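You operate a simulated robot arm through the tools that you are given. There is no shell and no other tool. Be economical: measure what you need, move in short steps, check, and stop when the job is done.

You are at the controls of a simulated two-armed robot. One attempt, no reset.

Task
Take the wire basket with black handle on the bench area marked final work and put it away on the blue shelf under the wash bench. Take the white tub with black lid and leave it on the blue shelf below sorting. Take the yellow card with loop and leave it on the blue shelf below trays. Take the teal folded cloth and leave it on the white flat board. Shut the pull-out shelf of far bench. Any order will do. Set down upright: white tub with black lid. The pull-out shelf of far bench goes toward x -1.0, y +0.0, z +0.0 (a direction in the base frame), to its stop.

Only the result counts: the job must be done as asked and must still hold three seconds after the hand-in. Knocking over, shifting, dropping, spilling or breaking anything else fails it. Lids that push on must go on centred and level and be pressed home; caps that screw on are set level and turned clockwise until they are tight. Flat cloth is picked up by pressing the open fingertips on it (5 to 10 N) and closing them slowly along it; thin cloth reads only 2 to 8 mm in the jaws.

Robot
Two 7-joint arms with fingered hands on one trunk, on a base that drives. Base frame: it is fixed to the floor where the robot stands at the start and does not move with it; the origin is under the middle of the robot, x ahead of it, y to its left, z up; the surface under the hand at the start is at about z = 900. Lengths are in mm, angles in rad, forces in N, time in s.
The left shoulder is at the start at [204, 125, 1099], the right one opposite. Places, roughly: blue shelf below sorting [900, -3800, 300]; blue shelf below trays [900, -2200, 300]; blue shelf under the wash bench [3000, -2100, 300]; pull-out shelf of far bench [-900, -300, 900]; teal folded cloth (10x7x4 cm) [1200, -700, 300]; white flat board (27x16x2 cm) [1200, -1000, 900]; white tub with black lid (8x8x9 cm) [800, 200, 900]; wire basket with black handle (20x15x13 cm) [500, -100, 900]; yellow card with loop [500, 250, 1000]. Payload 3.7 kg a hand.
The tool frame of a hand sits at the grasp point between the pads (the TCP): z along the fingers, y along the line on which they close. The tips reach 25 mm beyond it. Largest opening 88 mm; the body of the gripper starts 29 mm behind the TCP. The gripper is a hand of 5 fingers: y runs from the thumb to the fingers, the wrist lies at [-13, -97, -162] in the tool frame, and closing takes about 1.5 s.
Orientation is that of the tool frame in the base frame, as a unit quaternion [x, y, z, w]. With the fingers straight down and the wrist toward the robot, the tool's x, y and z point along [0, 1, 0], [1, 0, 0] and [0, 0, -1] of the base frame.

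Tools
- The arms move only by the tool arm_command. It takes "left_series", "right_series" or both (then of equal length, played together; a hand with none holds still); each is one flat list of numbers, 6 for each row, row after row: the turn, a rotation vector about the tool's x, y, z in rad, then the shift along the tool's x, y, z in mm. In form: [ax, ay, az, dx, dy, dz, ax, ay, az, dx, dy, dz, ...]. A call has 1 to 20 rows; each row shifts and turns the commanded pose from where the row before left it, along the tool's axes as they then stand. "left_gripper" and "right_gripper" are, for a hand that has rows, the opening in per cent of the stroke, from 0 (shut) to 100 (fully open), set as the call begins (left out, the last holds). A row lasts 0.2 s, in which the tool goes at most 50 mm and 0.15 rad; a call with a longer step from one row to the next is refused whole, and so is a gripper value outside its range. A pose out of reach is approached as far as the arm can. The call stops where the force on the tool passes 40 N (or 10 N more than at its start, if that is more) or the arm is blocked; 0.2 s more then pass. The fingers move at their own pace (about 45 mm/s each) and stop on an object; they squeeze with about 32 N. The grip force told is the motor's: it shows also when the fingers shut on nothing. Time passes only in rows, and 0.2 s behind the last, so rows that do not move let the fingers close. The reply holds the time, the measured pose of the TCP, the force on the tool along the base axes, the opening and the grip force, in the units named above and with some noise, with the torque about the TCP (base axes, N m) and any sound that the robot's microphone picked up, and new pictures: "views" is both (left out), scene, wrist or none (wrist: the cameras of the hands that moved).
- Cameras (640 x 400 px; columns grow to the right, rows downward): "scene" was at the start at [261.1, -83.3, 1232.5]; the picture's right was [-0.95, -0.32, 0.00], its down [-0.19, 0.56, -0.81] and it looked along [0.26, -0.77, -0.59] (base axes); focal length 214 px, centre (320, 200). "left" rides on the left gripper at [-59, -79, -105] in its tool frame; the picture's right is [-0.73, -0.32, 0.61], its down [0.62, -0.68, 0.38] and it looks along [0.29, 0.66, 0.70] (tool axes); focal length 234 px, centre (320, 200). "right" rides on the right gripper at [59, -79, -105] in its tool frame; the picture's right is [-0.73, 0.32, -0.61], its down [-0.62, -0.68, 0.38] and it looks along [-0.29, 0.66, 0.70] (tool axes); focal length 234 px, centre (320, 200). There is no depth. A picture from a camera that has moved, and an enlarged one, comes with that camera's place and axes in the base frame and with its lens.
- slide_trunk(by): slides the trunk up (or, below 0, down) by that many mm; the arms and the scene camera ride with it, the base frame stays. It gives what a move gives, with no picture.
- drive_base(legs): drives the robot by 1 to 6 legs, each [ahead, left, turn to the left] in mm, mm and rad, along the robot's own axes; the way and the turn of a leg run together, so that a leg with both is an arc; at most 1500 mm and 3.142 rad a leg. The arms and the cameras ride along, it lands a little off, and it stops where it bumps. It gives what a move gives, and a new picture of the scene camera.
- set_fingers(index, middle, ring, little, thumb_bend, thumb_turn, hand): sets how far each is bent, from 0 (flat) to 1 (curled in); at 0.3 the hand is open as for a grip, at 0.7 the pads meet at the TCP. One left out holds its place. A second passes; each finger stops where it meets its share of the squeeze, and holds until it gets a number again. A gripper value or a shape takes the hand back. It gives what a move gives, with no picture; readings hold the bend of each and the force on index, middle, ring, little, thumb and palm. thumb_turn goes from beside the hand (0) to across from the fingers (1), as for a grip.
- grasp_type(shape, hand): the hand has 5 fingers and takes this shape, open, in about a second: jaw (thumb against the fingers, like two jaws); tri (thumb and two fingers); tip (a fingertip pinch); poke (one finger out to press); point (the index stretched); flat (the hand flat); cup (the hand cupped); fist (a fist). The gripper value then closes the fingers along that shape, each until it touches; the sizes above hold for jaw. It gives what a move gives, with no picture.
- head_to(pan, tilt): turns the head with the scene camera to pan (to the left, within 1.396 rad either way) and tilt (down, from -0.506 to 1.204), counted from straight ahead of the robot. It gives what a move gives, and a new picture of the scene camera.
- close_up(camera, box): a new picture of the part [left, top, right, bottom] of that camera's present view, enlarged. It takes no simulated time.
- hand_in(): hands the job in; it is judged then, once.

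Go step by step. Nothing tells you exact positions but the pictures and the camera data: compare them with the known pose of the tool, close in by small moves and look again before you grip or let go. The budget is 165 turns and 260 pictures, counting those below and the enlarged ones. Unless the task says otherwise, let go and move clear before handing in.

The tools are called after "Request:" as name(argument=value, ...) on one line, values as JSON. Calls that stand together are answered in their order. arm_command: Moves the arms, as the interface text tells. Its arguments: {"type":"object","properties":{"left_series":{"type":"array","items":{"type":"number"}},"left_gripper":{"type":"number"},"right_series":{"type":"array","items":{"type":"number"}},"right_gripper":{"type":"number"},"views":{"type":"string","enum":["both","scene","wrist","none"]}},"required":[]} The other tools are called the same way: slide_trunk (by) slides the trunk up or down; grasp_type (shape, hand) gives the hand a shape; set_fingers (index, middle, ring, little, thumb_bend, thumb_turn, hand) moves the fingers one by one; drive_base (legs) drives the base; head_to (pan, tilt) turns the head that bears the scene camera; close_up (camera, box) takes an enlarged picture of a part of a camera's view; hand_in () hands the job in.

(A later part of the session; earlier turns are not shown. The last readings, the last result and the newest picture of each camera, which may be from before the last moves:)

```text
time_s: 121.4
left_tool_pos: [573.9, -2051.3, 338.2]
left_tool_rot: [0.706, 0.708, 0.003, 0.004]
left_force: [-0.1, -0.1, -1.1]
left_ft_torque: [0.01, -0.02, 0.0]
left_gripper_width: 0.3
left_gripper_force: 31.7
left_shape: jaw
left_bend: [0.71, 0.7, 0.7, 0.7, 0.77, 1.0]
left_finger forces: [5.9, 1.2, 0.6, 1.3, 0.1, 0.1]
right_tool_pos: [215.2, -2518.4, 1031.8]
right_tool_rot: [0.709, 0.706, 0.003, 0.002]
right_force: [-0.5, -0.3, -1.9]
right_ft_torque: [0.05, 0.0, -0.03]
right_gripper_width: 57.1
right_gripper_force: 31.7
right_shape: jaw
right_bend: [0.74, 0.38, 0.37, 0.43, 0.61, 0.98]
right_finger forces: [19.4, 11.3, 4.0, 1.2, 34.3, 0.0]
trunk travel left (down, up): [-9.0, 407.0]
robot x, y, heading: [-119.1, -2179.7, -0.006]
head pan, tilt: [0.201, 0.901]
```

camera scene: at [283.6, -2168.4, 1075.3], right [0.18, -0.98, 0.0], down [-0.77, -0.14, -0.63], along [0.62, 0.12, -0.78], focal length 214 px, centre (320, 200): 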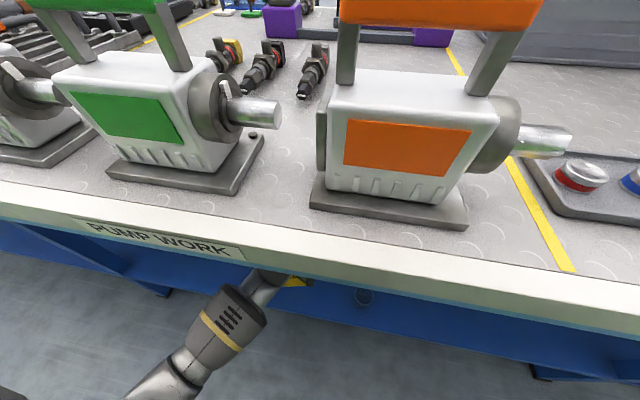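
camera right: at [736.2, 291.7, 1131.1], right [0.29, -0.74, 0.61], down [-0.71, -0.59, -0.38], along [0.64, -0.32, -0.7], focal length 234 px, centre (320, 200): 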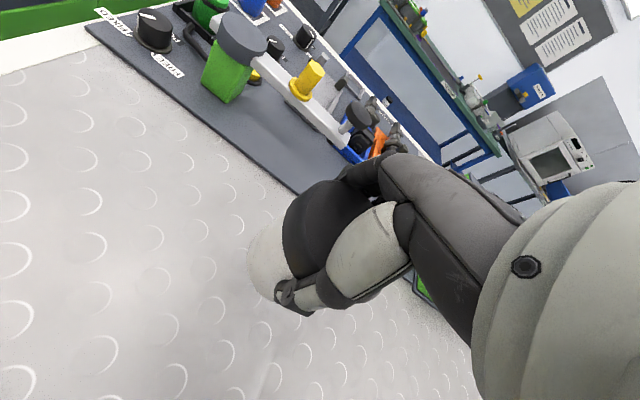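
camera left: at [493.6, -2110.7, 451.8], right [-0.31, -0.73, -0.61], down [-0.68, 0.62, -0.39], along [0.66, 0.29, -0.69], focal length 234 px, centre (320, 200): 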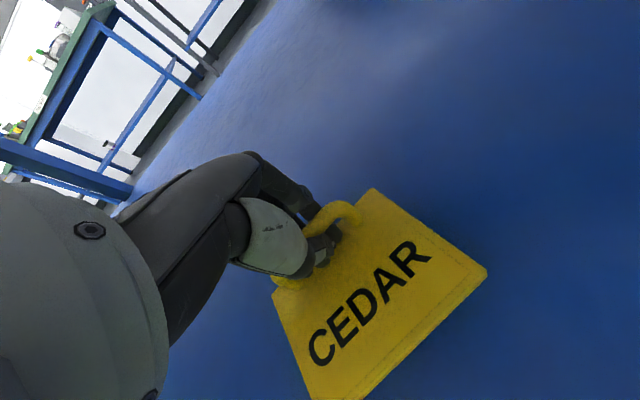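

Request:
arm_command(left_series=[0, 0, 0, 0, 0, 3, 0, 0, 0, 0, 0, 3, 0, 0, 0, 0, 0, 3, 0, 0, 0, 0, 0, 3], views="none")

Request:
close_up(camera="left", box=[200, 100, 640, 375])

```text
time_s: 122.4
left_tool_pos: [576.4, -2051.2, 330.0]
left_tool_rot: [0.707, 0.708, 0.006, 0.008]
left_force: [-4.1, 0.3, 20.0]
left_ft_torque: [-0.28, -0.25, 0.08]
left_gripper_width: 0.5
left_gripper_force: 31.8
left_shape: jaw
left_bend: [0.71, 0.7, 0.7, 0.7, 0.77, 1.0]
left_finger forces: [2.8, 1.1, 0.7, 1.0, 0.5, 0.0]
right_tool_pos: [212.4, -2519.6, 1032.0]
right_tool_rot: [0.709, 0.705, 0.002, 0.002]
right_force: [0.2, 0.3, -1.6]
right_ft_torque: [0.0, 0.01, -0.01]
right_gripper_width: 56.7
right_gripper_force: 31.8
right_shape: jaw
right_bend: [0.74, 0.38, 0.37, 0.43, 0.61, 0.98]
right_finger forces: [19.5, 11.3, 4.2, 1.0, 34.3, 0.1]
trunk travel left (down, up): [-9.0, 407.0]
robot x, y, heading: [-118.3, -2179.2, -0.006]
head pan, tilt: [0.201, 0.901]
```

```text
1.45 times, centred on (420, 238) of left
camera zoom: at [494.5, -2111.6, 433.5], right [-0.31, -0.73, -0.61], down [-0.67, 0.62, -0.4], along [0.67, 0.29, -0.68], focal length 341 px, centre (174, 146)
```

zoom: 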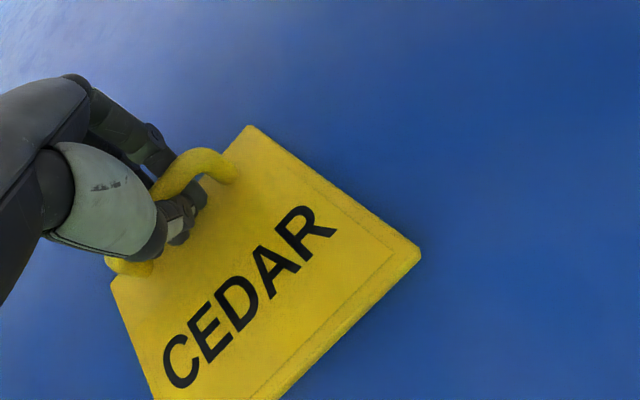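

Contact is made (20 N). I ease up 3 mm, open to the same width as on approach, and look.

Request:
arm_command(left_gripper=65, left_series=[0, 0, 0, 0, 0, -3, 0, 0, 0, 0, 0, 0, 0, 0, 0, 0, 0, 0, 0, 0, 0, 0, 0, 0, 0, 0, 0, 0, 0, 0, 0, 0, 0, 0, 0, 0, 0, 0, 0, 0, 0, 0], views="wrist")

```text
time_s: 124.0
left_tool_pos: [573.7, -2051.3, 331.6]
left_tool_rot: [0.706, 0.708, 0.004, 0.007]
left_force: [5.5, 0.1, 18.0]
left_ft_torque: [-0.11, 0.4, 0.04]
left_gripper_width: 50.4
left_gripper_force: 0.0
left_shape: jaw
left_bend: [0.28, 0.39, 0.36, 0.36, 0.71, 1.0]
left_finger forces: [0.1, 0.0, 0.1, 0.0, 18.2, 0.0]
right_tool_pos: [213.4, -2519.8, 1031.5]
right_tool_rot: [0.709, 0.705, 0.002, 0.002]
right_force: [1.4, -0.1, -1.2]
right_ft_torque: [0.0, 0.03, 0.0]
right_gripper_width: 56.8
right_gripper_force: 32.1
right_shape: jaw
right_bend: [0.74, 0.38, 0.37, 0.43, 0.61, 0.98]
right_finger forces: [19.4, 11.3, 4.1, 1.1, 34.3, 0.0]
trunk travel left (down, up): [-9.0, 407.0]
robot x, y, heading: [-118.7, -2177.5, -0.006]
head pan, tilt: [0.201, 0.901]
camera left: at [493.7, -2111.8, 435.4], right [-0.31, -0.73, -0.61], down [-0.68, 0.62, -0.4], along [0.67, 0.29, -0.69], focal length 234 px, centre (320, 200)
```

left: 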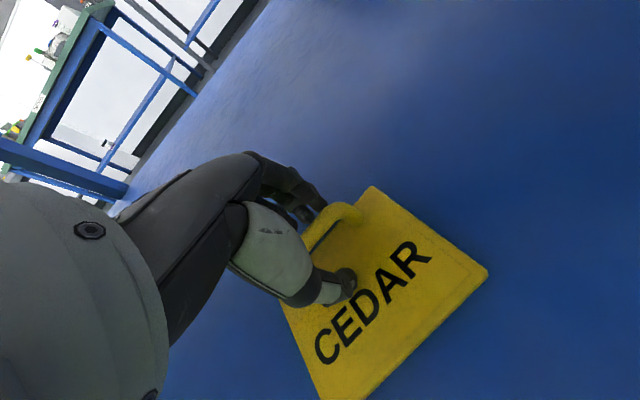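

The thumb rests on the plate and the loop is free. I raise straight up and check that the card stays.

Request:
arm_command(left_series=[0, 0, 0, 0, 0, -10, 0, 0, 0, 0, 0, -20, 0, 0, 0, 0, 0, -40, 0, 0, 0, 0, 0, -40], views="wrist")

```text
time_s: 125.0
left_tool_pos: [577.1, -2051.7, 439.1]
left_tool_rot: [0.706, 0.708, 0.003, 0.004]
left_force: [0.7, -0.9, 0.5]
left_ft_torque: [0.01, 0.02, -0.03]
left_gripper_width: 56.9
left_gripper_force: 0.0
left_shape: jaw
left_bend: [0.28, 0.39, 0.36, 0.36, 0.62, 1.0]
left_finger forces: [0.1, 0.1, 0.1, 0.1, 0.0, 0.0]
right_tool_pos: [214.1, -2518.4, 1032.1]
right_tool_rot: [0.709, 0.705, 0.002, 0.002]
right_force: [-0.3, 0.5, -1.3]
right_ft_torque: [0.01, -0.01, 0.0]
right_gripper_width: 56.9
right_gripper_force: 31.8
right_shape: jaw
right_bend: [0.74, 0.38, 0.37, 0.43, 0.61, 0.98]
right_finger forces: [19.3, 11.2, 4.1, 1.2, 34.2, 0.0]
trunk travel left (down, up): [-9.0, 407.0]
robot x, y, heading: [-120.6, -2184.6, -0.006]
head pan, tilt: [0.201, 0.901]
camera left: at [496.4, -2111.8, 543.5], right [-0.31, -0.73, -0.61], down [-0.68, 0.62, -0.39], along [0.66, 0.29, -0.69], focal length 234 px, centre (320, 200)
```

left: 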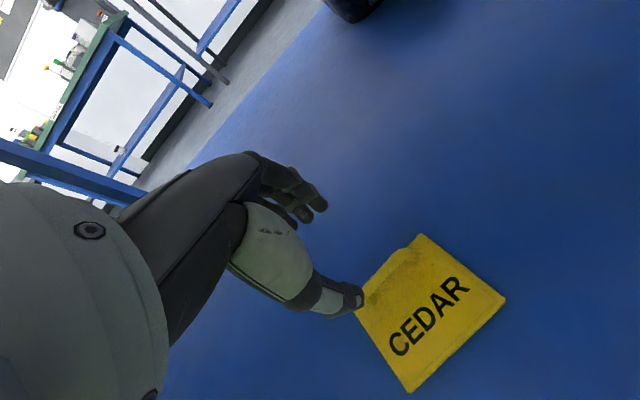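

The card rests on the shelf. I back out, tuck the left hand, and strafe right to the sorting bay.

Request:
drive_base(legs=[[-215, 0, 0]])

Request:
arm_command(left_series=[0, 0, 0, 0, -40, 0, 0, 0, 0, 0, -40, 0, 0, 0, 0, 0, -40, 0], views="scene")

```text
time_s: 126.7
left_tool_pos: [352.8, -2053.9, 438.8]
left_tool_rot: [0.708, 0.706, 0.004, 0.005]
left_force: [-0.4, -0.2, -0.3]
left_ft_torque: [-0.04, -0.04, 0.0]
left_gripper_width: 56.9
left_gripper_force: 0.0
left_shape: jaw
left_bend: [0.28, 0.39, 0.36, 0.36, 0.62, 1.0]
left_finger forces: [0.0, 0.0, 0.0, 0.0, 0.0, 0.0]
right_tool_pos: [-12.8, -2519.5, 1031.1]
right_tool_rot: [0.711, 0.704, 0.001, 0.002]
right_force: [-0.2, 0.0, -1.1]
right_ft_torque: [0.01, -0.03, 0.0]
right_gripper_width: 57.2
right_gripper_force: 31.3
right_shape: jaw
right_bend: [0.74, 0.38, 0.37, 0.43, 0.61, 0.98]
right_finger forces: [19.3, 11.2, 4.1, 1.2, 34.3, 0.0]
trunk travel left (down, up): [-9.0, 407.0]
robot x, y, heading: [-346.7, -2174.7, -0.008]
head pan, tilt: [0.201, 0.901]
camera scene: at [58.7, -2168.6, 1075.5], right [0.18, -0.98, 0.0], down [-0.77, -0.14, -0.63], along [0.62, 0.11, -0.78], focal length 214 px, centre (320, 200)
```

scene: 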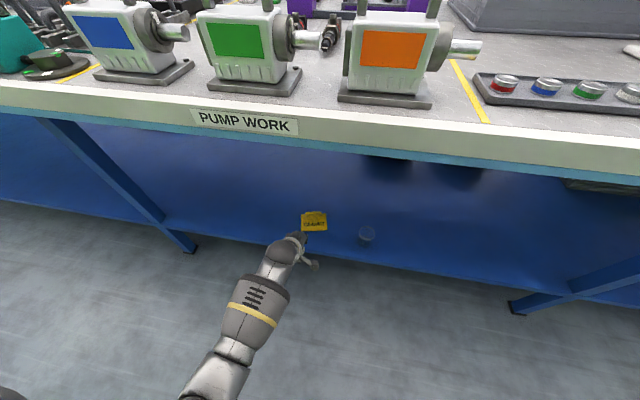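

```text
time_s: 127.5
left_tool_pos: [232.7, -2055.9, 440.0]
left_tool_rot: [0.709, 0.706, 0.003, 0.005]
left_force: [1.1, 0.2, -0.2]
left_ft_torque: [0.01, 0.02, -0.01]
left_gripper_width: 57.2
left_gripper_force: 0.0
left_shape: jaw
left_bend: [0.28, 0.39, 0.35, 0.36, 0.62, 1.0]
left_finger forces: [0.1, 0.0, 0.1, 0.0, 0.0, 0.1]
right_tool_pos: [-13.4, -2519.0, 1031.5]
right_tool_rot: [0.711, 0.703, 0.002, 0.002]
right_force: [0.3, 0.2, -1.2]
right_ft_torque: [0.03, 0.0, -0.01]
right_gripper_width: 56.7
right_gripper_force: 31.7
right_shape: jaw
right_bend: [0.74, 0.38, 0.37, 0.43, 0.61, 0.98]
right_finger forces: [19.1, 11.3, 4.2, 1.0, 34.2, 0.0]
trunk travel left (down, up): [-9.0, 407.0]
robot x, y, heading: [-345.2, -2178.4, -0.01]
head pan, tilt: [0.201, 0.901]
camera scene: at [58.7, -2168.5, 1075.4], right [0.18, -0.98, 0.0], down [-0.77, -0.14, -0.63], along [0.62, 0.11, -0.78], focal length 214 px, centre (320, 200)
```

scene: 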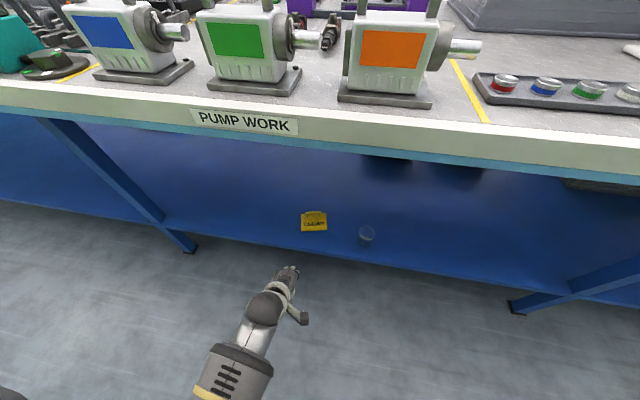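

I edge forward for clearance to a pulled-out shelf behind me, then strafe right.

Request:
drive_base(legs=[[70, 0, 0.01], [0, -1380, 0]])

Request:
head_to(pan=-0.3, tilt=0.9)

```text
time_s: 140.4
left_tool_pos: [284.9, -3447.2, 438.9]
left_tool_rot: [0.716, 0.698, 0.003, 0.005]
left_force: [-0.6, 0.0, 0.4]
left_ft_torque: [0.0, 0.0, -0.01]
left_gripper_width: 57.4
left_gripper_force: 0.0
left_shape: jaw
left_bend: [0.28, 0.39, 0.35, 0.36, 0.62, 1.0]
left_finger forces: [0.1, 0.0, 0.0, 0.0, 0.1, 0.0]
right_tool_pos: [30.0, -3905.3, 1030.8]
right_tool_rot: [0.718, 0.696, 0.002, 0.001]
right_force: [-0.1, 0.7, -2.3]
right_ft_torque: [0.03, 0.02, -0.03]
right_gripper_width: 56.8
right_gripper_force: 32.2
right_shape: jaw
right_bend: [0.74, 0.38, 0.37, 0.43, 0.61, 0.98]
right_finger forces: [19.3, 11.3, 4.2, 1.1, 34.2, 0.1]
trunk travel left (down, up): [-9.0, 407.0]
robot x, y, heading: [-296.1, -3559.4, -0.028]
head pan, tilt: [0.201, 0.901]
camera scene: at [108.4, -3555.9, 1075.4], right [0.16, -0.99, 0.0], down [-0.77, -0.12, -0.63], along [0.62, 0.1, -0.78], focal length 214 px, centre (320, 200)
```

scene: 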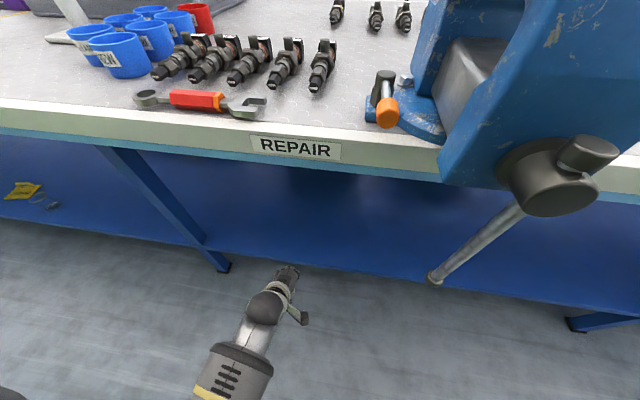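

```text
time_s: 141.3
left_tool_pos: [284.5, -3445.7, 438.5]
left_tool_rot: [0.716, 0.698, 0.004, 0.006]
left_force: [1.1, -0.3, -0.1]
left_ft_torque: [0.0, 0.01, -0.01]
left_gripper_width: 57.3
left_gripper_force: 0.1
left_shape: jaw
left_bend: [0.28, 0.39, 0.35, 0.36, 0.62, 1.0]
left_finger forces: [0.0, 0.0, 0.0, 0.0, 0.1, 0.0]
right_tool_pos: [29.1, -3905.3, 1031.7]
right_tool_rot: [0.718, 0.696, 0.002, 0.002]
right_force: [0.1, -0.7, -1.1]
right_ft_torque: [0.04, 0.01, 0.01]
right_gripper_width: 57.0
right_gripper_force: 32.3
right_shape: jaw
right_bend: [0.74, 0.38, 0.37, 0.43, 0.61, 0.98]
right_finger forces: [19.3, 11.2, 4.1, 1.1, 34.2, 0.0]
trunk travel left (down, up): [-9.0, 407.0]
robot x, y, heading: [-295.6, -3557.9, -0.036]
head pan, tilt: [-0.3, 0.901]
camera scene: at [108.7, -3587.0, 1078.0], right [-0.25, -0.97, 0.0], down [-0.73, 0.19, -0.65], along [0.63, -0.16, -0.76], focal length 214 px, centre (320, 200)
```

scene: 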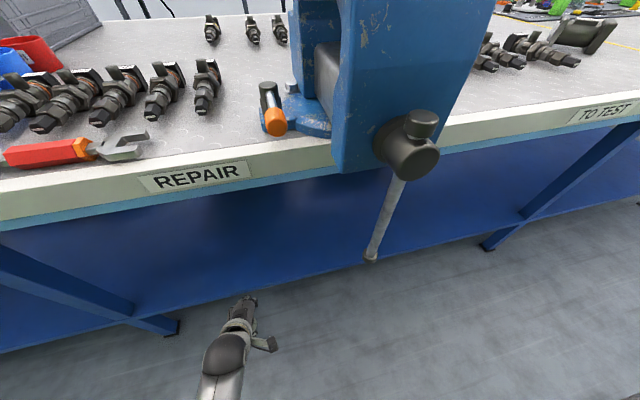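

A vise with a hanging lever is at about y≈-3765. I tuck the left hand further and strafe to its right side, robot y≈-4080.

Request:
arm_command(left_series=[0, 0, 0, 0, -40, 0, 0, 0, 0, 0, -40, 0, 0, 0, 0, 0, -40, 0], views="none")

Request:
drive_base(legs=[[-20, -520, 0.036]])

Request:
head_to(pan=-0.5, tilt=0.8)

```text
time_s: 142.3
left_tool_pos: [251.6, -3443.3, 479.4]
left_tool_rot: [0.712, 0.696, 0.066, 0.066]
left_force: [-0.3, 0.2, 0.9]
left_ft_torque: [0.03, -0.01, -0.01]
left_gripper_width: 57.2
left_gripper_force: 0.1
left_shape: jaw
left_bend: [0.28, 0.39, 0.35, 0.36, 0.62, 1.0]
left_finger forces: [0.0, 0.1, 0.0, 0.0, 0.1, 0.0]
right_tool_pos: [24.4, -3906.0, 1033.2]
right_tool_rot: [0.719, 0.695, 0.004, 0.004]
right_force: [-0.9, 0.6, -0.7]
right_ft_torque: [0.03, -0.11, -0.02]
right_gripper_width: 57.0
right_gripper_force: 31.9
right_shape: jaw
right_bend: [0.74, 0.38, 0.37, 0.43, 0.61, 0.98]
right_finger forces: [19.2, 11.4, 4.2, 1.1, 34.3, 0.0]
trunk travel left (down, up): [-9.0, 407.0]
robot x, y, heading: [-297.0, -3558.0, -0.033]
head pan, tilt: [-0.3, 0.901]
stopped in row 3 (left hand): the arm was blocked; the commanded pose is now the measured one
```

```text
time_s: 147.3
left_tool_pos: [220.9, -3939.4, 476.2]
left_tool_rot: [0.701, 0.707, 0.066, 0.065]
left_force: [0.3, 0.1, -0.2]
left_ft_torque: [0.0, -0.01, 0.02]
left_gripper_width: 56.9
left_gripper_force: 0.1
left_shape: jaw
left_bend: [0.28, 0.39, 0.35, 0.36, 0.62, 1.0]
left_finger forces: [0.1, 0.0, 0.0, 0.0, 0.0, 0.1]
right_tool_pos: [11.8, -4409.2, 1031.9]
right_tool_rot: [0.707, 0.707, 0.002, 0.002]
right_force: [0.5, 0.3, -1.9]
right_ft_torque: [-0.01, -0.03, 0.01]
right_gripper_width: 56.9
right_gripper_force: 31.6
right_shape: jaw
right_bend: [0.74, 0.38, 0.37, 0.43, 0.61, 0.98]
right_finger forces: [19.4, 11.4, 4.2, 1.1, 34.3, 0.1]
trunk travel left (down, up): [-9.0, 407.0]
robot x, y, heading: [-320.0, -4071.4, -0.0]
head pan, tilt: [-0.3, 0.901]
camera scene: at [81.3, -4090.1, 1078.8], right [-0.22, -0.97, 0.0], down [-0.73, 0.17, -0.66], along [0.64, -0.15, -0.75], focal length 214 px, centre (320, 200)
```

scene: 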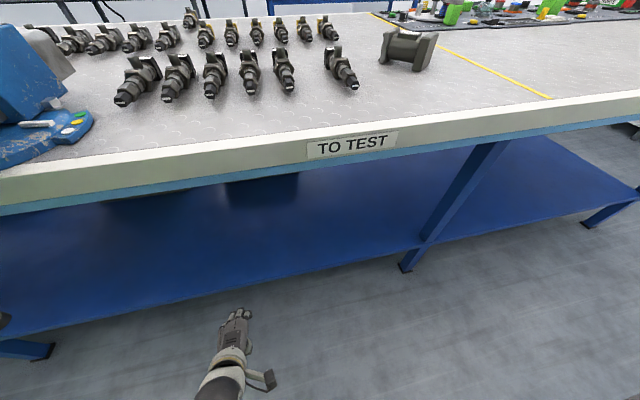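

```text
time_s: 148.0
left_tool_pos: [220.4, -3940.3, 478.0]
left_tool_rot: [0.701, 0.707, 0.066, 0.065]
left_force: [0.1, 0.2, 0.0]
left_ft_torque: [0.0, 0.02, -0.02]
left_gripper_width: 57.1
left_gripper_force: 0.0
left_shape: jaw
left_bend: [0.28, 0.39, 0.35, 0.36, 0.62, 1.0]
left_finger forces: [0.0, 0.0, 0.1, 0.1, 0.0, 0.0]
right_tool_pos: [11.0, -4410.5, 1031.9]
right_tool_rot: [0.708, 0.707, 0.002, 0.002]
right_force: [-0.3, -0.6, -2.0]
right_ft_torque: [0.04, 0.0, -0.01]
right_gripper_width: 57.2
right_gripper_force: 32.3
right_shape: jaw
right_bend: [0.74, 0.38, 0.37, 0.43, 0.61, 0.98]
right_finger forces: [19.4, 11.2, 4.3, 1.1, 34.3, 0.0]
trunk travel left (down, up): [-9.0, 407.0]
robot x, y, heading: [-321.7, -4071.6, -0.0]
head pan, tilt: [-0.499, 0.799]
camera scene: at [84.5, -4098.9, 1088.3], right [-0.32, -0.95, 0.0], down [-0.63, 0.21, -0.74], along [0.71, -0.23, -0.67], focal length 214 px, centre (320, 200)
```

scene: 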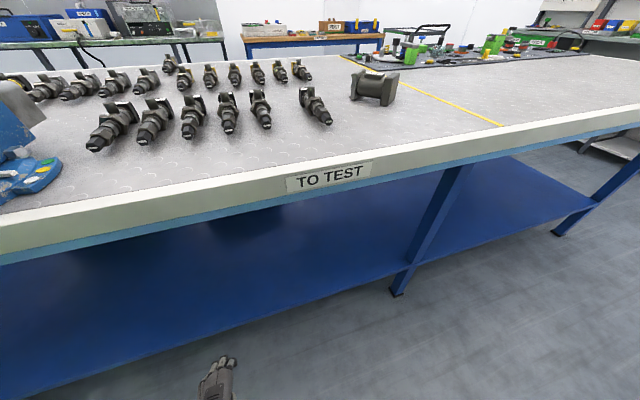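

This stretch of shelf is clear. I extend the right hand forward and lower the tub in front of the bench.

Request:
arm_command(right_series=[0, 0, 0, 0, 38, 0, 0, 0, 0, 0, 38, 0, 0, 0, 0, 0, 38, 0, 0, 0, 0, 0, 38, 0, 0, 0, 0, 0, 38, 0, 0, 0, 0, 0, 38, 0, 0, 0, 0, 0, 0, 40, 0, 0, 0, 0, 0, 40, 0, 0, 0, 0, 0, 40, 0, 0, 0, 0, 0, 40, 0, 0, 0, 0, 0, 40, 0, 0, 0, 0, 0, 40, 0, 0, 0, 0, 0, 40, 0, 0, 0, 0, 0, 40, 0, 0, 0, 0, 0, 40, 0, 0, 0, 0, 0, 40, 0, 0, 0, 0, 0, 40, 0, 0, 0, 0, 0, 40, 0, 0, 0, 0, 0, 40, 0, 0, 0, 0, 0, 40], views="scene")

```text
time_s: 152.2
left_tool_pos: [221.0, -3941.3, 477.9]
left_tool_rot: [0.701, 0.707, 0.067, 0.064]
left_force: [-0.5, -1.1, -0.3]
left_ft_torque: [-0.02, 0.0, 0.0]
left_gripper_width: 57.0
left_gripper_force: 0.1
left_shape: jaw
left_bend: [0.28, 0.39, 0.35, 0.36, 0.62, 1.0]
left_finger forces: [0.0, 0.1, 0.0, 0.0, 0.1, 0.1]
right_tool_pos: [254.8, -4417.9, 471.2]
right_tool_rot: [0.707, 0.708, 0.002, 0.002]
right_force: [-1.5, 1.4, -1.2]
right_ft_torque: [0.01, 0.04, -0.01]
right_gripper_width: 56.4
right_gripper_force: 31.8
right_shape: jaw
right_bend: [0.74, 0.38, 0.37, 0.43, 0.62, 0.98]
right_finger forces: [18.7, 11.2, 4.3, 1.0, 32.8, 0.0]
right hand out of reach, approached as far as the arm can: row 10, 11
trunk travel left (down, up): [-9.0, 407.0]
robot x, y, heading: [-326.1, -4073.0, -0.001]
head pan, tilt: [-0.499, 0.799]
camera scene: at [83.3, -4115.4, 1101.5], right [-0.48, -0.88, 0.0], down [-0.48, 0.26, -0.84], along [0.73, -0.4, -0.55], focal length 214 px, centre (320, 200)
```

scene: 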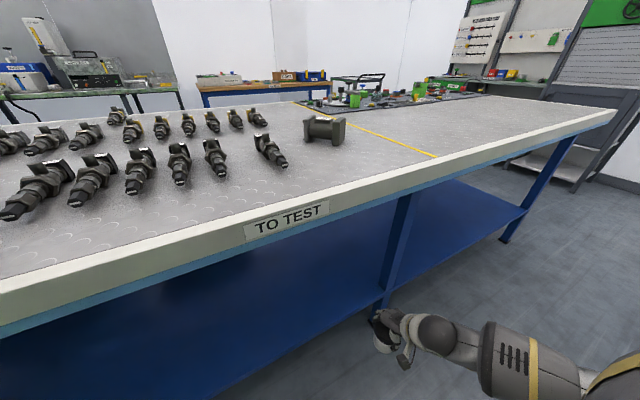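

I shift the tub 100 mm inward away from the leg, then drive forward under the bench.

Request:
arm_command(right_series=[0, 0, 0, 33, 0, 0, 0, 0, 0, 33, 0, 0, 0, 0, 0, 34, 0, 0], views="none")

Request:
drive_base(legs=[[275, 0, 0]])

Request:
close_up(camera="right", box=[0, 0, 640, 400])

```text
time_s: 153.0
left_tool_pos: [221.0, -3941.3, 477.4]
left_tool_rot: [0.702, 0.706, 0.066, 0.064]
left_force: [0.4, 0.2, 0.0]
left_ft_torque: [0.0, 0.02, 0.04]
left_gripper_width: 57.2
left_gripper_force: 0.0
left_shape: jaw
left_bend: [0.28, 0.39, 0.35, 0.36, 0.62, 1.0]
left_finger forces: [0.1, 0.0, 0.0, 0.0, 0.1, 0.1]
right_tool_pos: [251.2, -4355.4, 471.4]
right_tool_rot: [0.706, 0.708, 0.002, -0.001]
right_force: [-0.3, 0.4, -1.2]
right_ft_torque: [0.02, -0.02, 0.0]
right_gripper_width: 56.3
right_gripper_force: 31.6
right_shape: jaw
right_bend: [0.74, 0.38, 0.38, 0.43, 0.62, 0.98]
right_finger forces: [18.6, 11.1, 4.3, 0.9, 32.6, 0.1]
right hand out of reach, approached as far as the arm can: row 2, 3
trunk travel left (down, up): [-9.0, 407.0]
robot x, y, heading: [-323.8, -4068.5, -0.001]
head pan, tilt: [-0.499, 0.799]
```

```text
time_s: 154.9
left_tool_pos: [496.2, -3942.1, 476.6]
left_tool_rot: [0.702, 0.706, 0.066, 0.065]
left_force: [0.3, -0.4, 0.3]
left_ft_torque: [-0.01, 0.05, 0.02]
left_gripper_width: 57.0
left_gripper_force: 0.0
left_shape: jaw
left_bend: [0.28, 0.39, 0.35, 0.36, 0.62, 1.0]
left_finger forces: [0.0, 0.0, 0.1, 0.0, 0.0, 0.1]
right_tool_pos: [524.7, -4358.1, 472.1]
right_tool_rot: [0.707, 0.707, 0.003, -0.002]
right_force: [0.0, 0.5, -1.9]
right_ft_torque: [0.0, -0.02, 0.0]
right_gripper_width: 56.5
right_gripper_force: 32.2
right_shape: jaw
right_bend: [0.74, 0.38, 0.38, 0.43, 0.62, 0.98]
right_finger forces: [18.6, 11.0, 4.3, 0.8, 32.7, 0.0]
trunk travel left (down, up): [-9.0, 407.0]
robot x, y, heading: [-48.4, -4070.4, -0.003]
head pan, tilt: [-0.499, 0.799]
camera scene: at [357.5, -4114.7, 1100.5], right [-0.47, -0.89, 0.0], down [-0.49, 0.26, -0.83], along [0.74, -0.39, -0.56], focal length 214 px, centre (320, 200)
```

scene: 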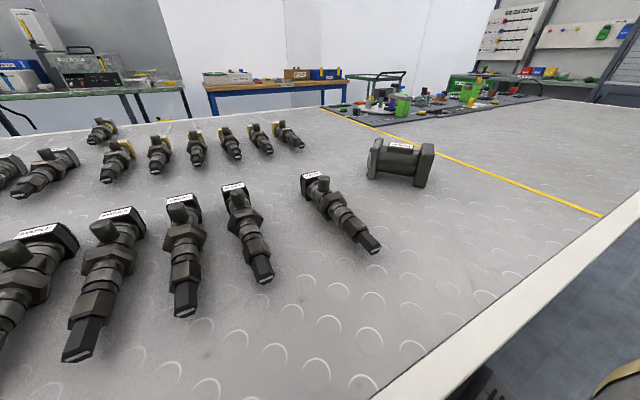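

```text
1.00 times, centred on (320, 200) of right (not enlarged: the box is as wide or as high as the picture)
camera zoom: at [445.6, -4297.1, 576.1], right [0.32, -0.73, 0.6], down [-0.68, -0.62, -0.39], along [0.66, -0.28, -0.7], focal length 234 px, centre (320, 200)
```

zoom: 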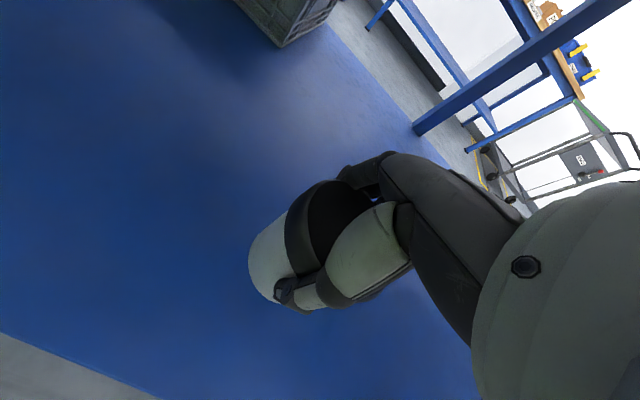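

The tub is over the shelf. I expect contact at TCP z≈362, so I lower most of the way and then step.

Request:
arm_command(right_series=[0, 0, 0, 0, 0, 30, 0, 0, 0, 0, 0, 30, 0, 0, 0, 0, 0, 25, 0, 0, 0, 0, 0, 10, 0, 0, 0, 0, 0, 4, 0, 0, 0, 0, 0, 3, 0, 0, 0, 0, 0, 3], views="wrist")

```text
time_s: 156.6
left_tool_pos: [495.6, -3941.5, 479.2]
left_tool_rot: [0.702, 0.706, 0.066, 0.065]
left_force: [-0.1, -0.2, -0.8]
left_ft_torque: [0.0, -0.01, 0.0]
left_gripper_width: 57.1
left_gripper_force: 0.0
left_shape: jaw
left_bend: [0.28, 0.39, 0.35, 0.36, 0.62, 1.0]
left_finger forces: [0.0, 0.0, 0.0, 0.0, 0.0, 0.1]
right_tool_pos: [523.9, -4359.8, 398.4]
right_tool_rot: [0.705, 0.709, 0.004, -0.005]
right_force: [0.0, 0.3, -2.5]
right_ft_torque: [0.04, 0.03, -0.02]
right_gripper_width: 55.9
right_gripper_force: 31.9
right_shape: jaw
right_bend: [0.74, 0.38, 0.38, 0.43, 0.62, 0.98]
right_finger forces: [18.5, 11.1, 4.4, 0.9, 32.6, 0.0]
right hand out of reach, approached as far as the arm can: row 2, 3
trunk travel left (down, up): [-9.0, 407.0]
robot x, y, heading: [-52.7, -4074.1, -0.001]
head pan, tilt: [-0.499, 0.799]
camera right: at [444.8, -4301.8, 503.6], right [0.33, -0.73, 0.6], down [-0.68, -0.62, -0.39], along [0.66, -0.28, -0.7], focal length 234 px, centre (320, 200)
```

right: 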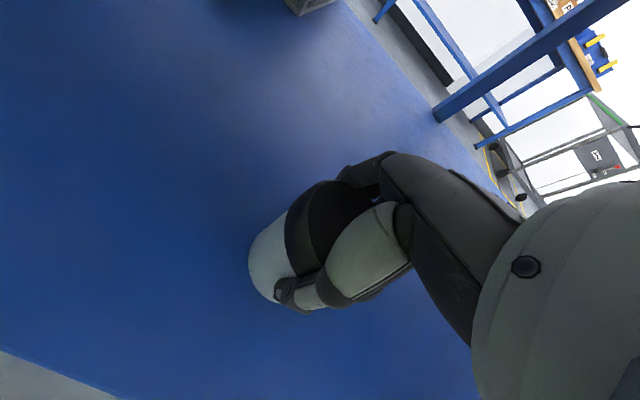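

The arm lags near limits but follows. I continue down slowly.

Request:
arm_command(right_series=[0, 0, 0, 0, 0, 10, 0, 0, 0, 0, 0, 10, 0, 0, 0, 0, 0, 6, 0, 0, 0, 0, 0, 3, 0, 0, 0, 0, 0, 3], views="none")

```text
time_s: 157.8
left_tool_pos: [495.6, -3941.2, 477.4]
left_tool_rot: [0.702, 0.706, 0.066, 0.065]
left_force: [0.3, 0.1, 0.1]
left_ft_torque: [0.03, 0.03, -0.01]
left_gripper_width: 57.2
left_gripper_force: 0.2
left_shape: jaw
left_bend: [0.28, 0.39, 0.35, 0.36, 0.62, 1.0]
left_finger forces: [0.1, 0.0, 0.0, 0.1, 0.0, 0.0]
right_tool_pos: [518.5, -4362.5, 382.8]
right_tool_rot: [0.706, 0.708, 0.004, -0.005]
right_force: [0.2, 0.2, -0.7]
right_ft_torque: [0.0, -0.01, 0.03]
right_gripper_width: 56.0
right_gripper_force: 32.5
right_shape: jaw
right_bend: [0.74, 0.38, 0.38, 0.43, 0.62, 0.98]
right_finger forces: [18.4, 11.1, 4.4, 0.8, 32.5, 0.0]
right hand out of reach, approached as far as the arm can: row 1, 2, 3, 4
trunk travel left (down, up): [-9.0, 407.0]
robot x, y, heading: [-47.4, -4073.0, -0.003]
head pan, tilt: [-0.499, 0.799]
```

I'm at the arm's limit, so I bring the hand 40 mm nearer and 60 mm inward, then go on lowering.

Request:
arm_command(right_series=[0, 0, 0, 20, -13, 0, 0, 0, 0, 20, -13, 0, 0, 0, 0, 20, -13, 0, 0, 0, 0, 0, 0, 5, 0, 0, 0, 0, 0, 4, 0, 0, 0, 0, 0, 4], views="none")

```text
time_s: 159.2
left_tool_pos: [495.8, -3941.5, 477.5]
left_tool_rot: [0.702, 0.707, 0.066, 0.064]
left_force: [-0.5, 0.6, -0.5]
left_ft_torque: [0.01, -0.02, 0.01]
left_gripper_width: 57.4
left_gripper_force: 0.0
left_shape: jaw
left_bend: [0.28, 0.39, 0.35, 0.36, 0.62, 1.0]
left_finger forces: [0.1, 0.0, 0.0, 0.0, 0.0, 0.1]
right_tool_pos: [518.4, -4363.9, 369.3]
right_tool_rot: [0.706, 0.708, 0.004, -0.005]
right_force: [0.1, -0.6, -1.4]
right_ft_torque: [0.0, -0.03, -0.05]
right_gripper_width: 56.5
right_gripper_force: 31.7
right_shape: jaw
right_bend: [0.74, 0.38, 0.38, 0.43, 0.62, 0.98]
right_finger forces: [18.5, 11.1, 4.4, 0.9, 32.5, 0.1]
right hand out of reach, approached as far as the arm can: row 1, 2, 3
trunk travel left (down, up): [-9.0, 407.0]
robot x, y, heading: [-48.5, -4072.8, 0.003]
head pan, tilt: [-0.499, 0.799]
```

Straight down works. A few more small steps to contact.

Request:
arm_command(right_series=[0, 0, 0, 0, 0, 3, 0, 0, 0, 0, 0, 2, 0, 0, 0, 0, 0, 2, 0, 0, 0, 0, 0, 2], views="none")

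```text
time_s: 160.2
left_tool_pos: [494.5, -3940.7, 479.0]
left_tool_rot: [0.701, 0.707, 0.066, 0.066]
left_force: [-0.2, -1.0, -0.8]
left_ft_torque: [0.0, 0.05, 0.01]
left_gripper_width: 57.2
left_gripper_force: 0.1
left_shape: jaw
left_bend: [0.28, 0.39, 0.35, 0.36, 0.62, 1.0]
left_finger forces: [0.0, 0.0, 0.0, 0.0, 0.0, 0.0]
right_tool_pos: [520.8, -4363.0, 364.0]
right_tool_rot: [0.706, 0.708, 0.009, 0.0]
right_force: [-6.1, 2.0, 26.0]
right_ft_torque: [-0.14, -0.39, 0.03]
right_gripper_width: 55.3
right_gripper_force: 31.9
right_shape: jaw
right_bend: [0.74, 0.38, 0.38, 0.43, 0.62, 0.98]
right_finger forces: [18.0, 11.5, 4.5, 0.3, 37.8, 0.1]
trunk travel left (down, up): [-9.0, 407.0]
robot x, y, heading: [-50.3, -4072.1, -0.001]
head pan, tilt: [-0.499, 0.799]
```

Contact at 26 N. I ease up 2 mm and look before opening.

Request:
arm_command(right_series=[0, 0, 0, 0, 0, -2], views="none")

Request:
close_up(camera="right", box=[200, 100, 520, 300])

```text
time_s: 160.6
left_tool_pos: [495.2, -3942.3, 478.6]
left_tool_rot: [0.701, 0.707, 0.066, 0.066]
left_force: [-0.2, -0.2, 0.1]
left_ft_torque: [-0.01, -0.03, -0.02]
left_gripper_width: 57.3
left_gripper_force: 0.1
left_shape: jaw
left_bend: [0.28, 0.39, 0.35, 0.36, 0.62, 1.0]
left_finger forces: [0.0, 0.0, 0.0, 0.0, 0.0, 0.0]
right_tool_pos: [519.5, -4363.8, 364.4]
right_tool_rot: [0.706, 0.708, 0.006, -0.002]
right_force: [0.6, 1.8, 16.9]
right_ft_torque: [-0.13, -0.57, 0.04]
right_gripper_width: 55.3
right_gripper_force: 32.0
right_shape: jaw
right_bend: [0.74, 0.38, 0.37, 0.43, 0.62, 0.98]
right_finger forces: [20.3, 12.9, 5.3, 0.7, 34.9, 0.0]
trunk travel left (down, up): [-9.0, 407.0]
robot x, y, heading: [-51.3, -4070.9, 0.003]
head pan, tilt: [-0.499, 0.799]
```

```text
2.00 times, centred on (360, 200) of right
camera zoom: at [440.4, -4304.4, 468.5], right [0.32, -0.73, 0.6], down [-0.68, -0.62, -0.39], along [0.66, -0.28, -0.7], focal length 468 px, centre (240, 200)
```

zoom: 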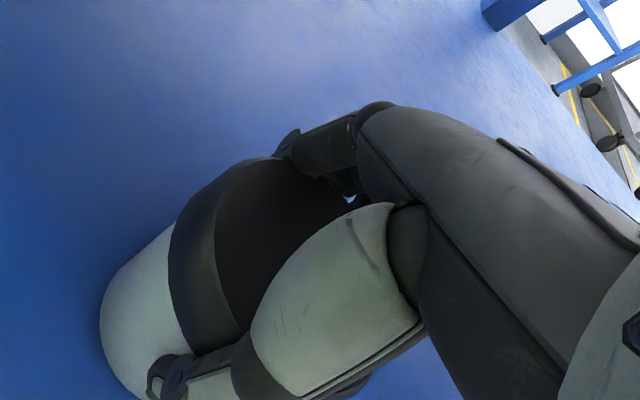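

The tub sits upright on the shelf. I open wide.

Request:
set_fingers(hand="right", index=0.1, middle=0.1, ring=0.1, little=0.1, thumb_bend=0.15, thumb_turn=1.0)

Request:
close_up(camera="right", box=[200, 100, 520, 300])

```text
time_s: 161.6
left_tool_pos: [496.4, -3942.6, 477.6]
left_tool_rot: [0.701, 0.707, 0.065, 0.064]
left_force: [-0.1, 0.2, 0.3]
left_ft_torque: [-0.03, 0.0, 0.0]
left_gripper_width: 57.2
left_gripper_force: 0.0
left_shape: jaw
left_bend: [0.28, 0.39, 0.35, 0.36, 0.62, 1.0]
left_finger forces: [0.0, 0.1, 0.1, 0.0, 0.0, 0.0]
right_tool_pos: [518.0, -4363.5, 361.1]
right_tool_rot: [0.706, 0.709, 0.004, -0.004]
right_force: [-0.6, -1.3, -0.2]
right_ft_torque: [0.03, 0.02, -0.02]
right_gripper_width: 118.1
right_gripper_force: 0.0
right_shape: fingers
right_bend: [0.1, 0.1, 0.1, 0.1, 0.15, 0.96]
right_finger forces: [0.0, 0.0, 0.0, 0.0, 0.4, 0.1]
trunk travel left (down, up): [-9.0, 407.0]
robot x, y, heading: [-49.1, -4070.3, -0.001]
head pan, tilt: [-0.499, 0.799]
```

```text
2.00 times, centred on (360, 200) of right
camera zoom: at [439.3, -4304.5, 466.8], right [0.33, -0.73, 0.6], down [-0.68, -0.62, -0.39], along [0.66, -0.28, -0.7], focal length 468 px, centre (240, 200)
```

zoom: 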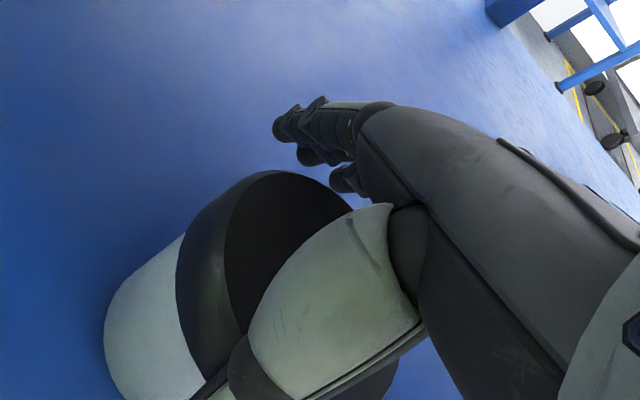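

I shift the hand 10 mm toward me to free the thumb, then rise.

Request:
arm_command(right_series=[0, 0, 0, 0, -5, 0, 0, 0, 0, 0, -5, 0, 0, 0, 0, 0, 0, -20, 0, 0, 0, 0, 0, -30, 0, 0, 0, 0, 0, -40], views="wrist")

```text
time_s: 162.8
left_tool_pos: [495.4, -3941.2, 478.1]
left_tool_rot: [0.702, 0.707, 0.066, 0.065]
left_force: [-0.3, -0.2, 0.1]
left_ft_torque: [-0.02, -0.01, 0.0]
left_gripper_width: 56.9
left_gripper_force: 0.1
left_shape: jaw
left_bend: [0.28, 0.39, 0.35, 0.36, 0.62, 1.0]
left_finger forces: [0.1, 0.1, 0.0, 0.1, 0.1, 0.0]
right_tool_pos: [507.9, -4362.8, 451.0]
right_tool_rot: [0.707, 0.708, 0.003, -0.001]
right_force: [0.1, 0.6, 0.5]
right_ft_torque: [0.01, 0.03, 0.0]
right_gripper_width: 117.9
right_gripper_force: 0.0
right_shape: fingers
right_bend: [0.1, 0.1, 0.1, 0.1, 0.15, 0.96]
right_finger forces: [0.0, 0.1, 0.0, 0.0, 0.0, 0.0]
trunk travel left (down, up): [-9.0, 407.0]
robot x, y, heading: [-45.6, -4071.9, -0.002]
head pan, tilt: [-0.499, 0.799]
camera right: at [429.1, -4303.8, 555.5], right [0.32, -0.73, 0.6], down [-0.68, -0.62, -0.39], along [0.66, -0.29, -0.7], focal length 234 px, centre (320, 200)
```

right: 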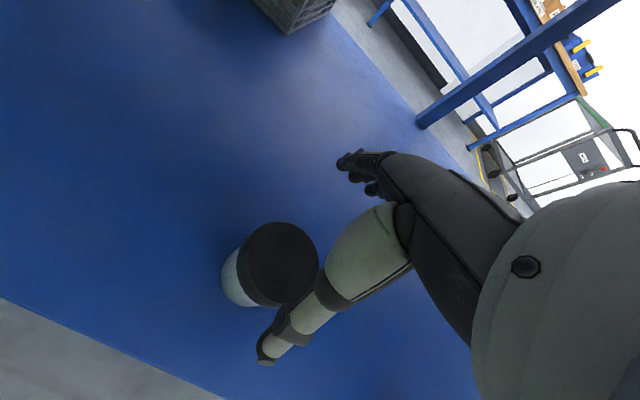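

The tub stands upright on the shelf. I raise the hand clear, back out, and raise the trunk for travel.

Request:
arm_command(right_gripper=100, right_series=[0, 0, 0, 0, 0, -40, 0, 0, 0, 0, 0, -20], views="none")

Request:
drive_base(legs=[[-350, 0, 0]])

Request:
slide_trunk(by=200)

```text
time_s: 163.3
left_tool_pos: [495.8, -3941.6, 477.5]
left_tool_rot: [0.701, 0.707, 0.067, 0.065]
left_force: [0.4, 0.4, 0.4]
left_ft_torque: [0.04, -0.05, 0.02]
left_gripper_width: 57.2
left_gripper_force: 0.1
left_shape: jaw
left_bend: [0.28, 0.39, 0.35, 0.36, 0.62, 1.0]
left_finger forces: [0.1, 0.1, 0.0, 0.2, 0.1, 0.0]
right_tool_pos: [509.6, -4362.3, 511.2]
right_tool_rot: [0.706, 0.708, 0.004, -0.002]
right_force: [0.0, -0.6, -0.3]
right_ft_torque: [0.0, 0.0, 0.0]
right_gripper_width: 88.1
right_gripper_force: 0.0
right_shape: jaw
right_bend: [0.3, 0.3, 0.3, 0.3, 0.3, 0.97]
right_finger forces: [0.0, 0.0, 0.0, 0.0, 0.0, 0.0]
trunk travel left (down, up): [-9.0, 407.0]
robot x, y, heading: [-51.8, -4072.3, 0.0]
head pan, tilt: [-0.499, 0.799]
```

```text
time_s: 165.6
left_tool_pos: [148.8, -3939.6, 477.5]
left_tool_rot: [0.7, 0.708, 0.066, 0.065]
left_force: [-0.5, 0.2, -0.1]
left_ft_torque: [-0.04, 0.01, 0.01]
left_gripper_width: 57.0
left_gripper_force: 0.2
left_shape: jaw
left_bend: [0.28, 0.39, 0.35, 0.36, 0.62, 1.0]
left_finger forces: [0.0, 0.0, 0.1, 0.0, 0.1, 0.1]
right_tool_pos: [163.8, -4358.7, 513.0]
right_tool_rot: [0.706, 0.708, 0.001, -0.002]
right_force: [-0.2, 0.5, 0.6]
right_ft_torque: [-0.01, -0.02, 0.0]
right_gripper_width: 87.9
right_gripper_force: 0.0
right_shape: jaw
right_bend: [0.3, 0.3, 0.3, 0.3, 0.3, 0.97]
right_finger forces: [0.0, 0.0, 0.0, 0.0, 0.0, 0.1]
trunk travel left (down, up): [-9.0, 407.0]
robot x, y, heading: [-398.8, -4072.2, -0.004]
head pan, tilt: [-0.499, 0.799]
camera scene: at [12.7, -4106.4, 1095.8], right [-0.4, -0.92, 0.0], down [-0.55, 0.24, -0.8], along [0.73, -0.32, -0.6], focal length 214 px, centre (320, 200)
```

scene: 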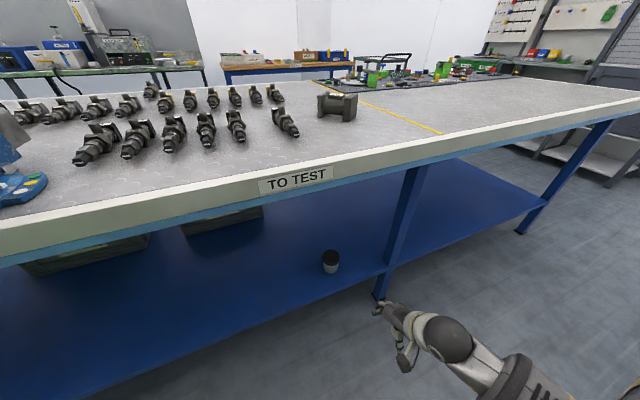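

```text
time_s: 167.8
left_tool_pos: [149.6, -3939.7, 676.1]
left_tool_rot: [0.701, 0.708, 0.065, 0.064]
left_force: [-0.9, -0.2, -0.2]
left_ft_torque: [0.01, -0.04, 0.02]
left_gripper_width: 57.2
left_gripper_force: 0.0
left_shape: jaw
left_bend: [0.28, 0.39, 0.35, 0.36, 0.62, 1.0]
left_finger forces: [0.0, 0.0, 0.0, 0.1, 0.0, 0.1]
right_tool_pos: [164.0, -4357.5, 710.0]
right_tool_rot: [0.705, 0.71, 0.003, -0.003]
right_force: [-0.5, 0.7, -0.6]
right_ft_torque: [-0.02, -0.02, 0.02]
right_gripper_width: 88.0
right_gripper_force: 0.1
right_shape: jaw
right_bend: [0.3, 0.3, 0.3, 0.3, 0.3, 0.97]
right_finger forces: [0.0, 0.0, 0.1, 0.0, 0.1, 0.0]
trunk travel left (down, up): [-209.0, 207.0]
robot x, y, heading: [-396.0, -4074.7, -0.003]
head pan, tilt: [-0.499, 0.799]
```

The tub is standing well on the shelf. Now I turn to face +y and drive back up the aisle toward the basket, keeping nearer the bench.

Request:
drive_base(legs=[[0, 0, 1.57], [600, -180, 0], [1450, 0, 0], [1450, 0, 0]])

```text
time_s: 188.6
left_tool_pos: [-304.2, -52.1, 677.9]
left_tool_rot: [-0.005, 0.996, 0.093, -0.001]
left_force: [0.3, 0.1, -0.3]
left_ft_torque: [0.01, -0.03, -0.02]
left_gripper_width: 57.2
left_gripper_force: 0.2
left_shape: jaw
left_bend: [0.28, 0.39, 0.35, 0.36, 0.62, 1.0]
left_finger forces: [0.1, 0.0, 0.0, 0.1, 0.0, 0.0]
right_tool_pos: [114.2, -38.5, 712.0]
right_tool_rot: [-0.002, 1.0, 0.001, -0.004]
right_force: [0.0, 0.1, 0.6]
right_ft_torque: [-0.02, 0.01, -0.01]
right_gripper_width: 88.2
right_gripper_force: 0.2
right_shape: jaw
right_bend: [0.3, 0.3, 0.3, 0.3, 0.3, 0.97]
right_finger forces: [0.0, 0.0, 0.1, 0.0, 0.1, 0.0]
trunk travel left (down, up): [-209.0, 207.0]
robot x, y, heading: [-171.4, -595.7, 1.569]
head pan, tilt: [-0.499, 0.799]
camera scene: at [-135.3, -385.6, 1312.8], right [0.88, -0.48, 0.0], down [-0.34, -0.63, -0.7], along [0.33, 0.61, -0.72], focal length 214 px, centre (320, 200)
```

scene: 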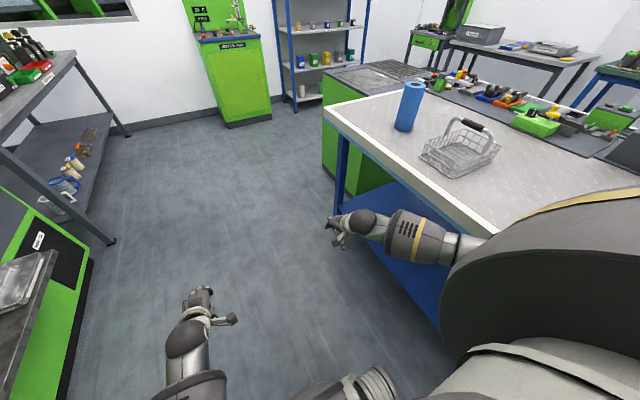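

I straighten the left hand and raise both hands above bench height before turning.

Request:
arm_command(left_gripper=100, left_series=[0.093, 0, 0, 0, 0, 0, 0.093, 0, 0, 0, 0, 0, 0, 0, 0, 0, 0, -40, 0, 0, 0, 0, 0, -40, 0, 0, 0, 0, 0, -40, 0, 0, 0, 0, 0, -40, 0, 0, 0, 0, 0, -40, 0, 0, 0, 0, 0, -40, 0, 0, 0, 0, 0, -40, 0, 0, 0, 0, 0, -40, 0, 0, 0, 0, 0, -40, 0, 0, 0, 0, 0, -40, 0, 0, 0, 0, 0, -40], right_series=[0, 0, 0, 0, 0, 0, 0, 0, 0, 0, 0, 0, 0, 0, 0, 0, 0, -40, 0, 0, 0, 0, 0, -40, 0, 0, 0, 0, 0, -40, 0, 0, 0, 0, 0, -40, 0, 0, 0, 0, 0, -40, 0, 0, 0, 0, 0, -40, 0, 0, 0, 0, 0, -40, 0, 0, 0, 0, 0, -40, 0, 0, 0, 0, 0, -40, 0, 0, 0, 0, 0, -40, 0, 0, 0, 0, 0, -40], views="none")

```text
time_s: 191.4
left_tool_pos: [-300.4, -2.1, 1053.4]
left_tool_rot: [-0.005, 1.0, 0.0, -0.001]
left_force: [-0.2, -0.3, -0.6]
left_ft_torque: [-0.02, -0.01, 0.02]
left_gripper_width: 87.8
left_gripper_force: 0.0
left_shape: jaw
left_bend: [0.3, 0.3, 0.3, 0.3, 0.3, 0.98]
left_finger forces: [0.0, 0.0, 0.1, 0.0, 0.0, 0.0]
left hand out of reach, approached as far as the arm can: row 11, 12, 13
right_tool_pos: [117.2, -35.6, 1153.1]
right_tool_rot: [-0.001, 1.0, 0.001, -0.003]
right_force: [-0.5, -0.5, -0.7]
right_ft_torque: [0.0, -0.02, -0.02]
right_gripper_width: 88.0
right_gripper_force: 0.0
right_shape: jaw
right_bend: [0.3, 0.3, 0.3, 0.3, 0.3, 0.97]
right_finger forces: [0.1, 0.0, 0.1, 0.0, 0.0, 0.0]
trunk travel left (down, up): [-209.0, 207.0]
robot x, y, heading: [-172.8, -597.8, 1.572]
head pan, tilt: [-0.499, 0.799]
```

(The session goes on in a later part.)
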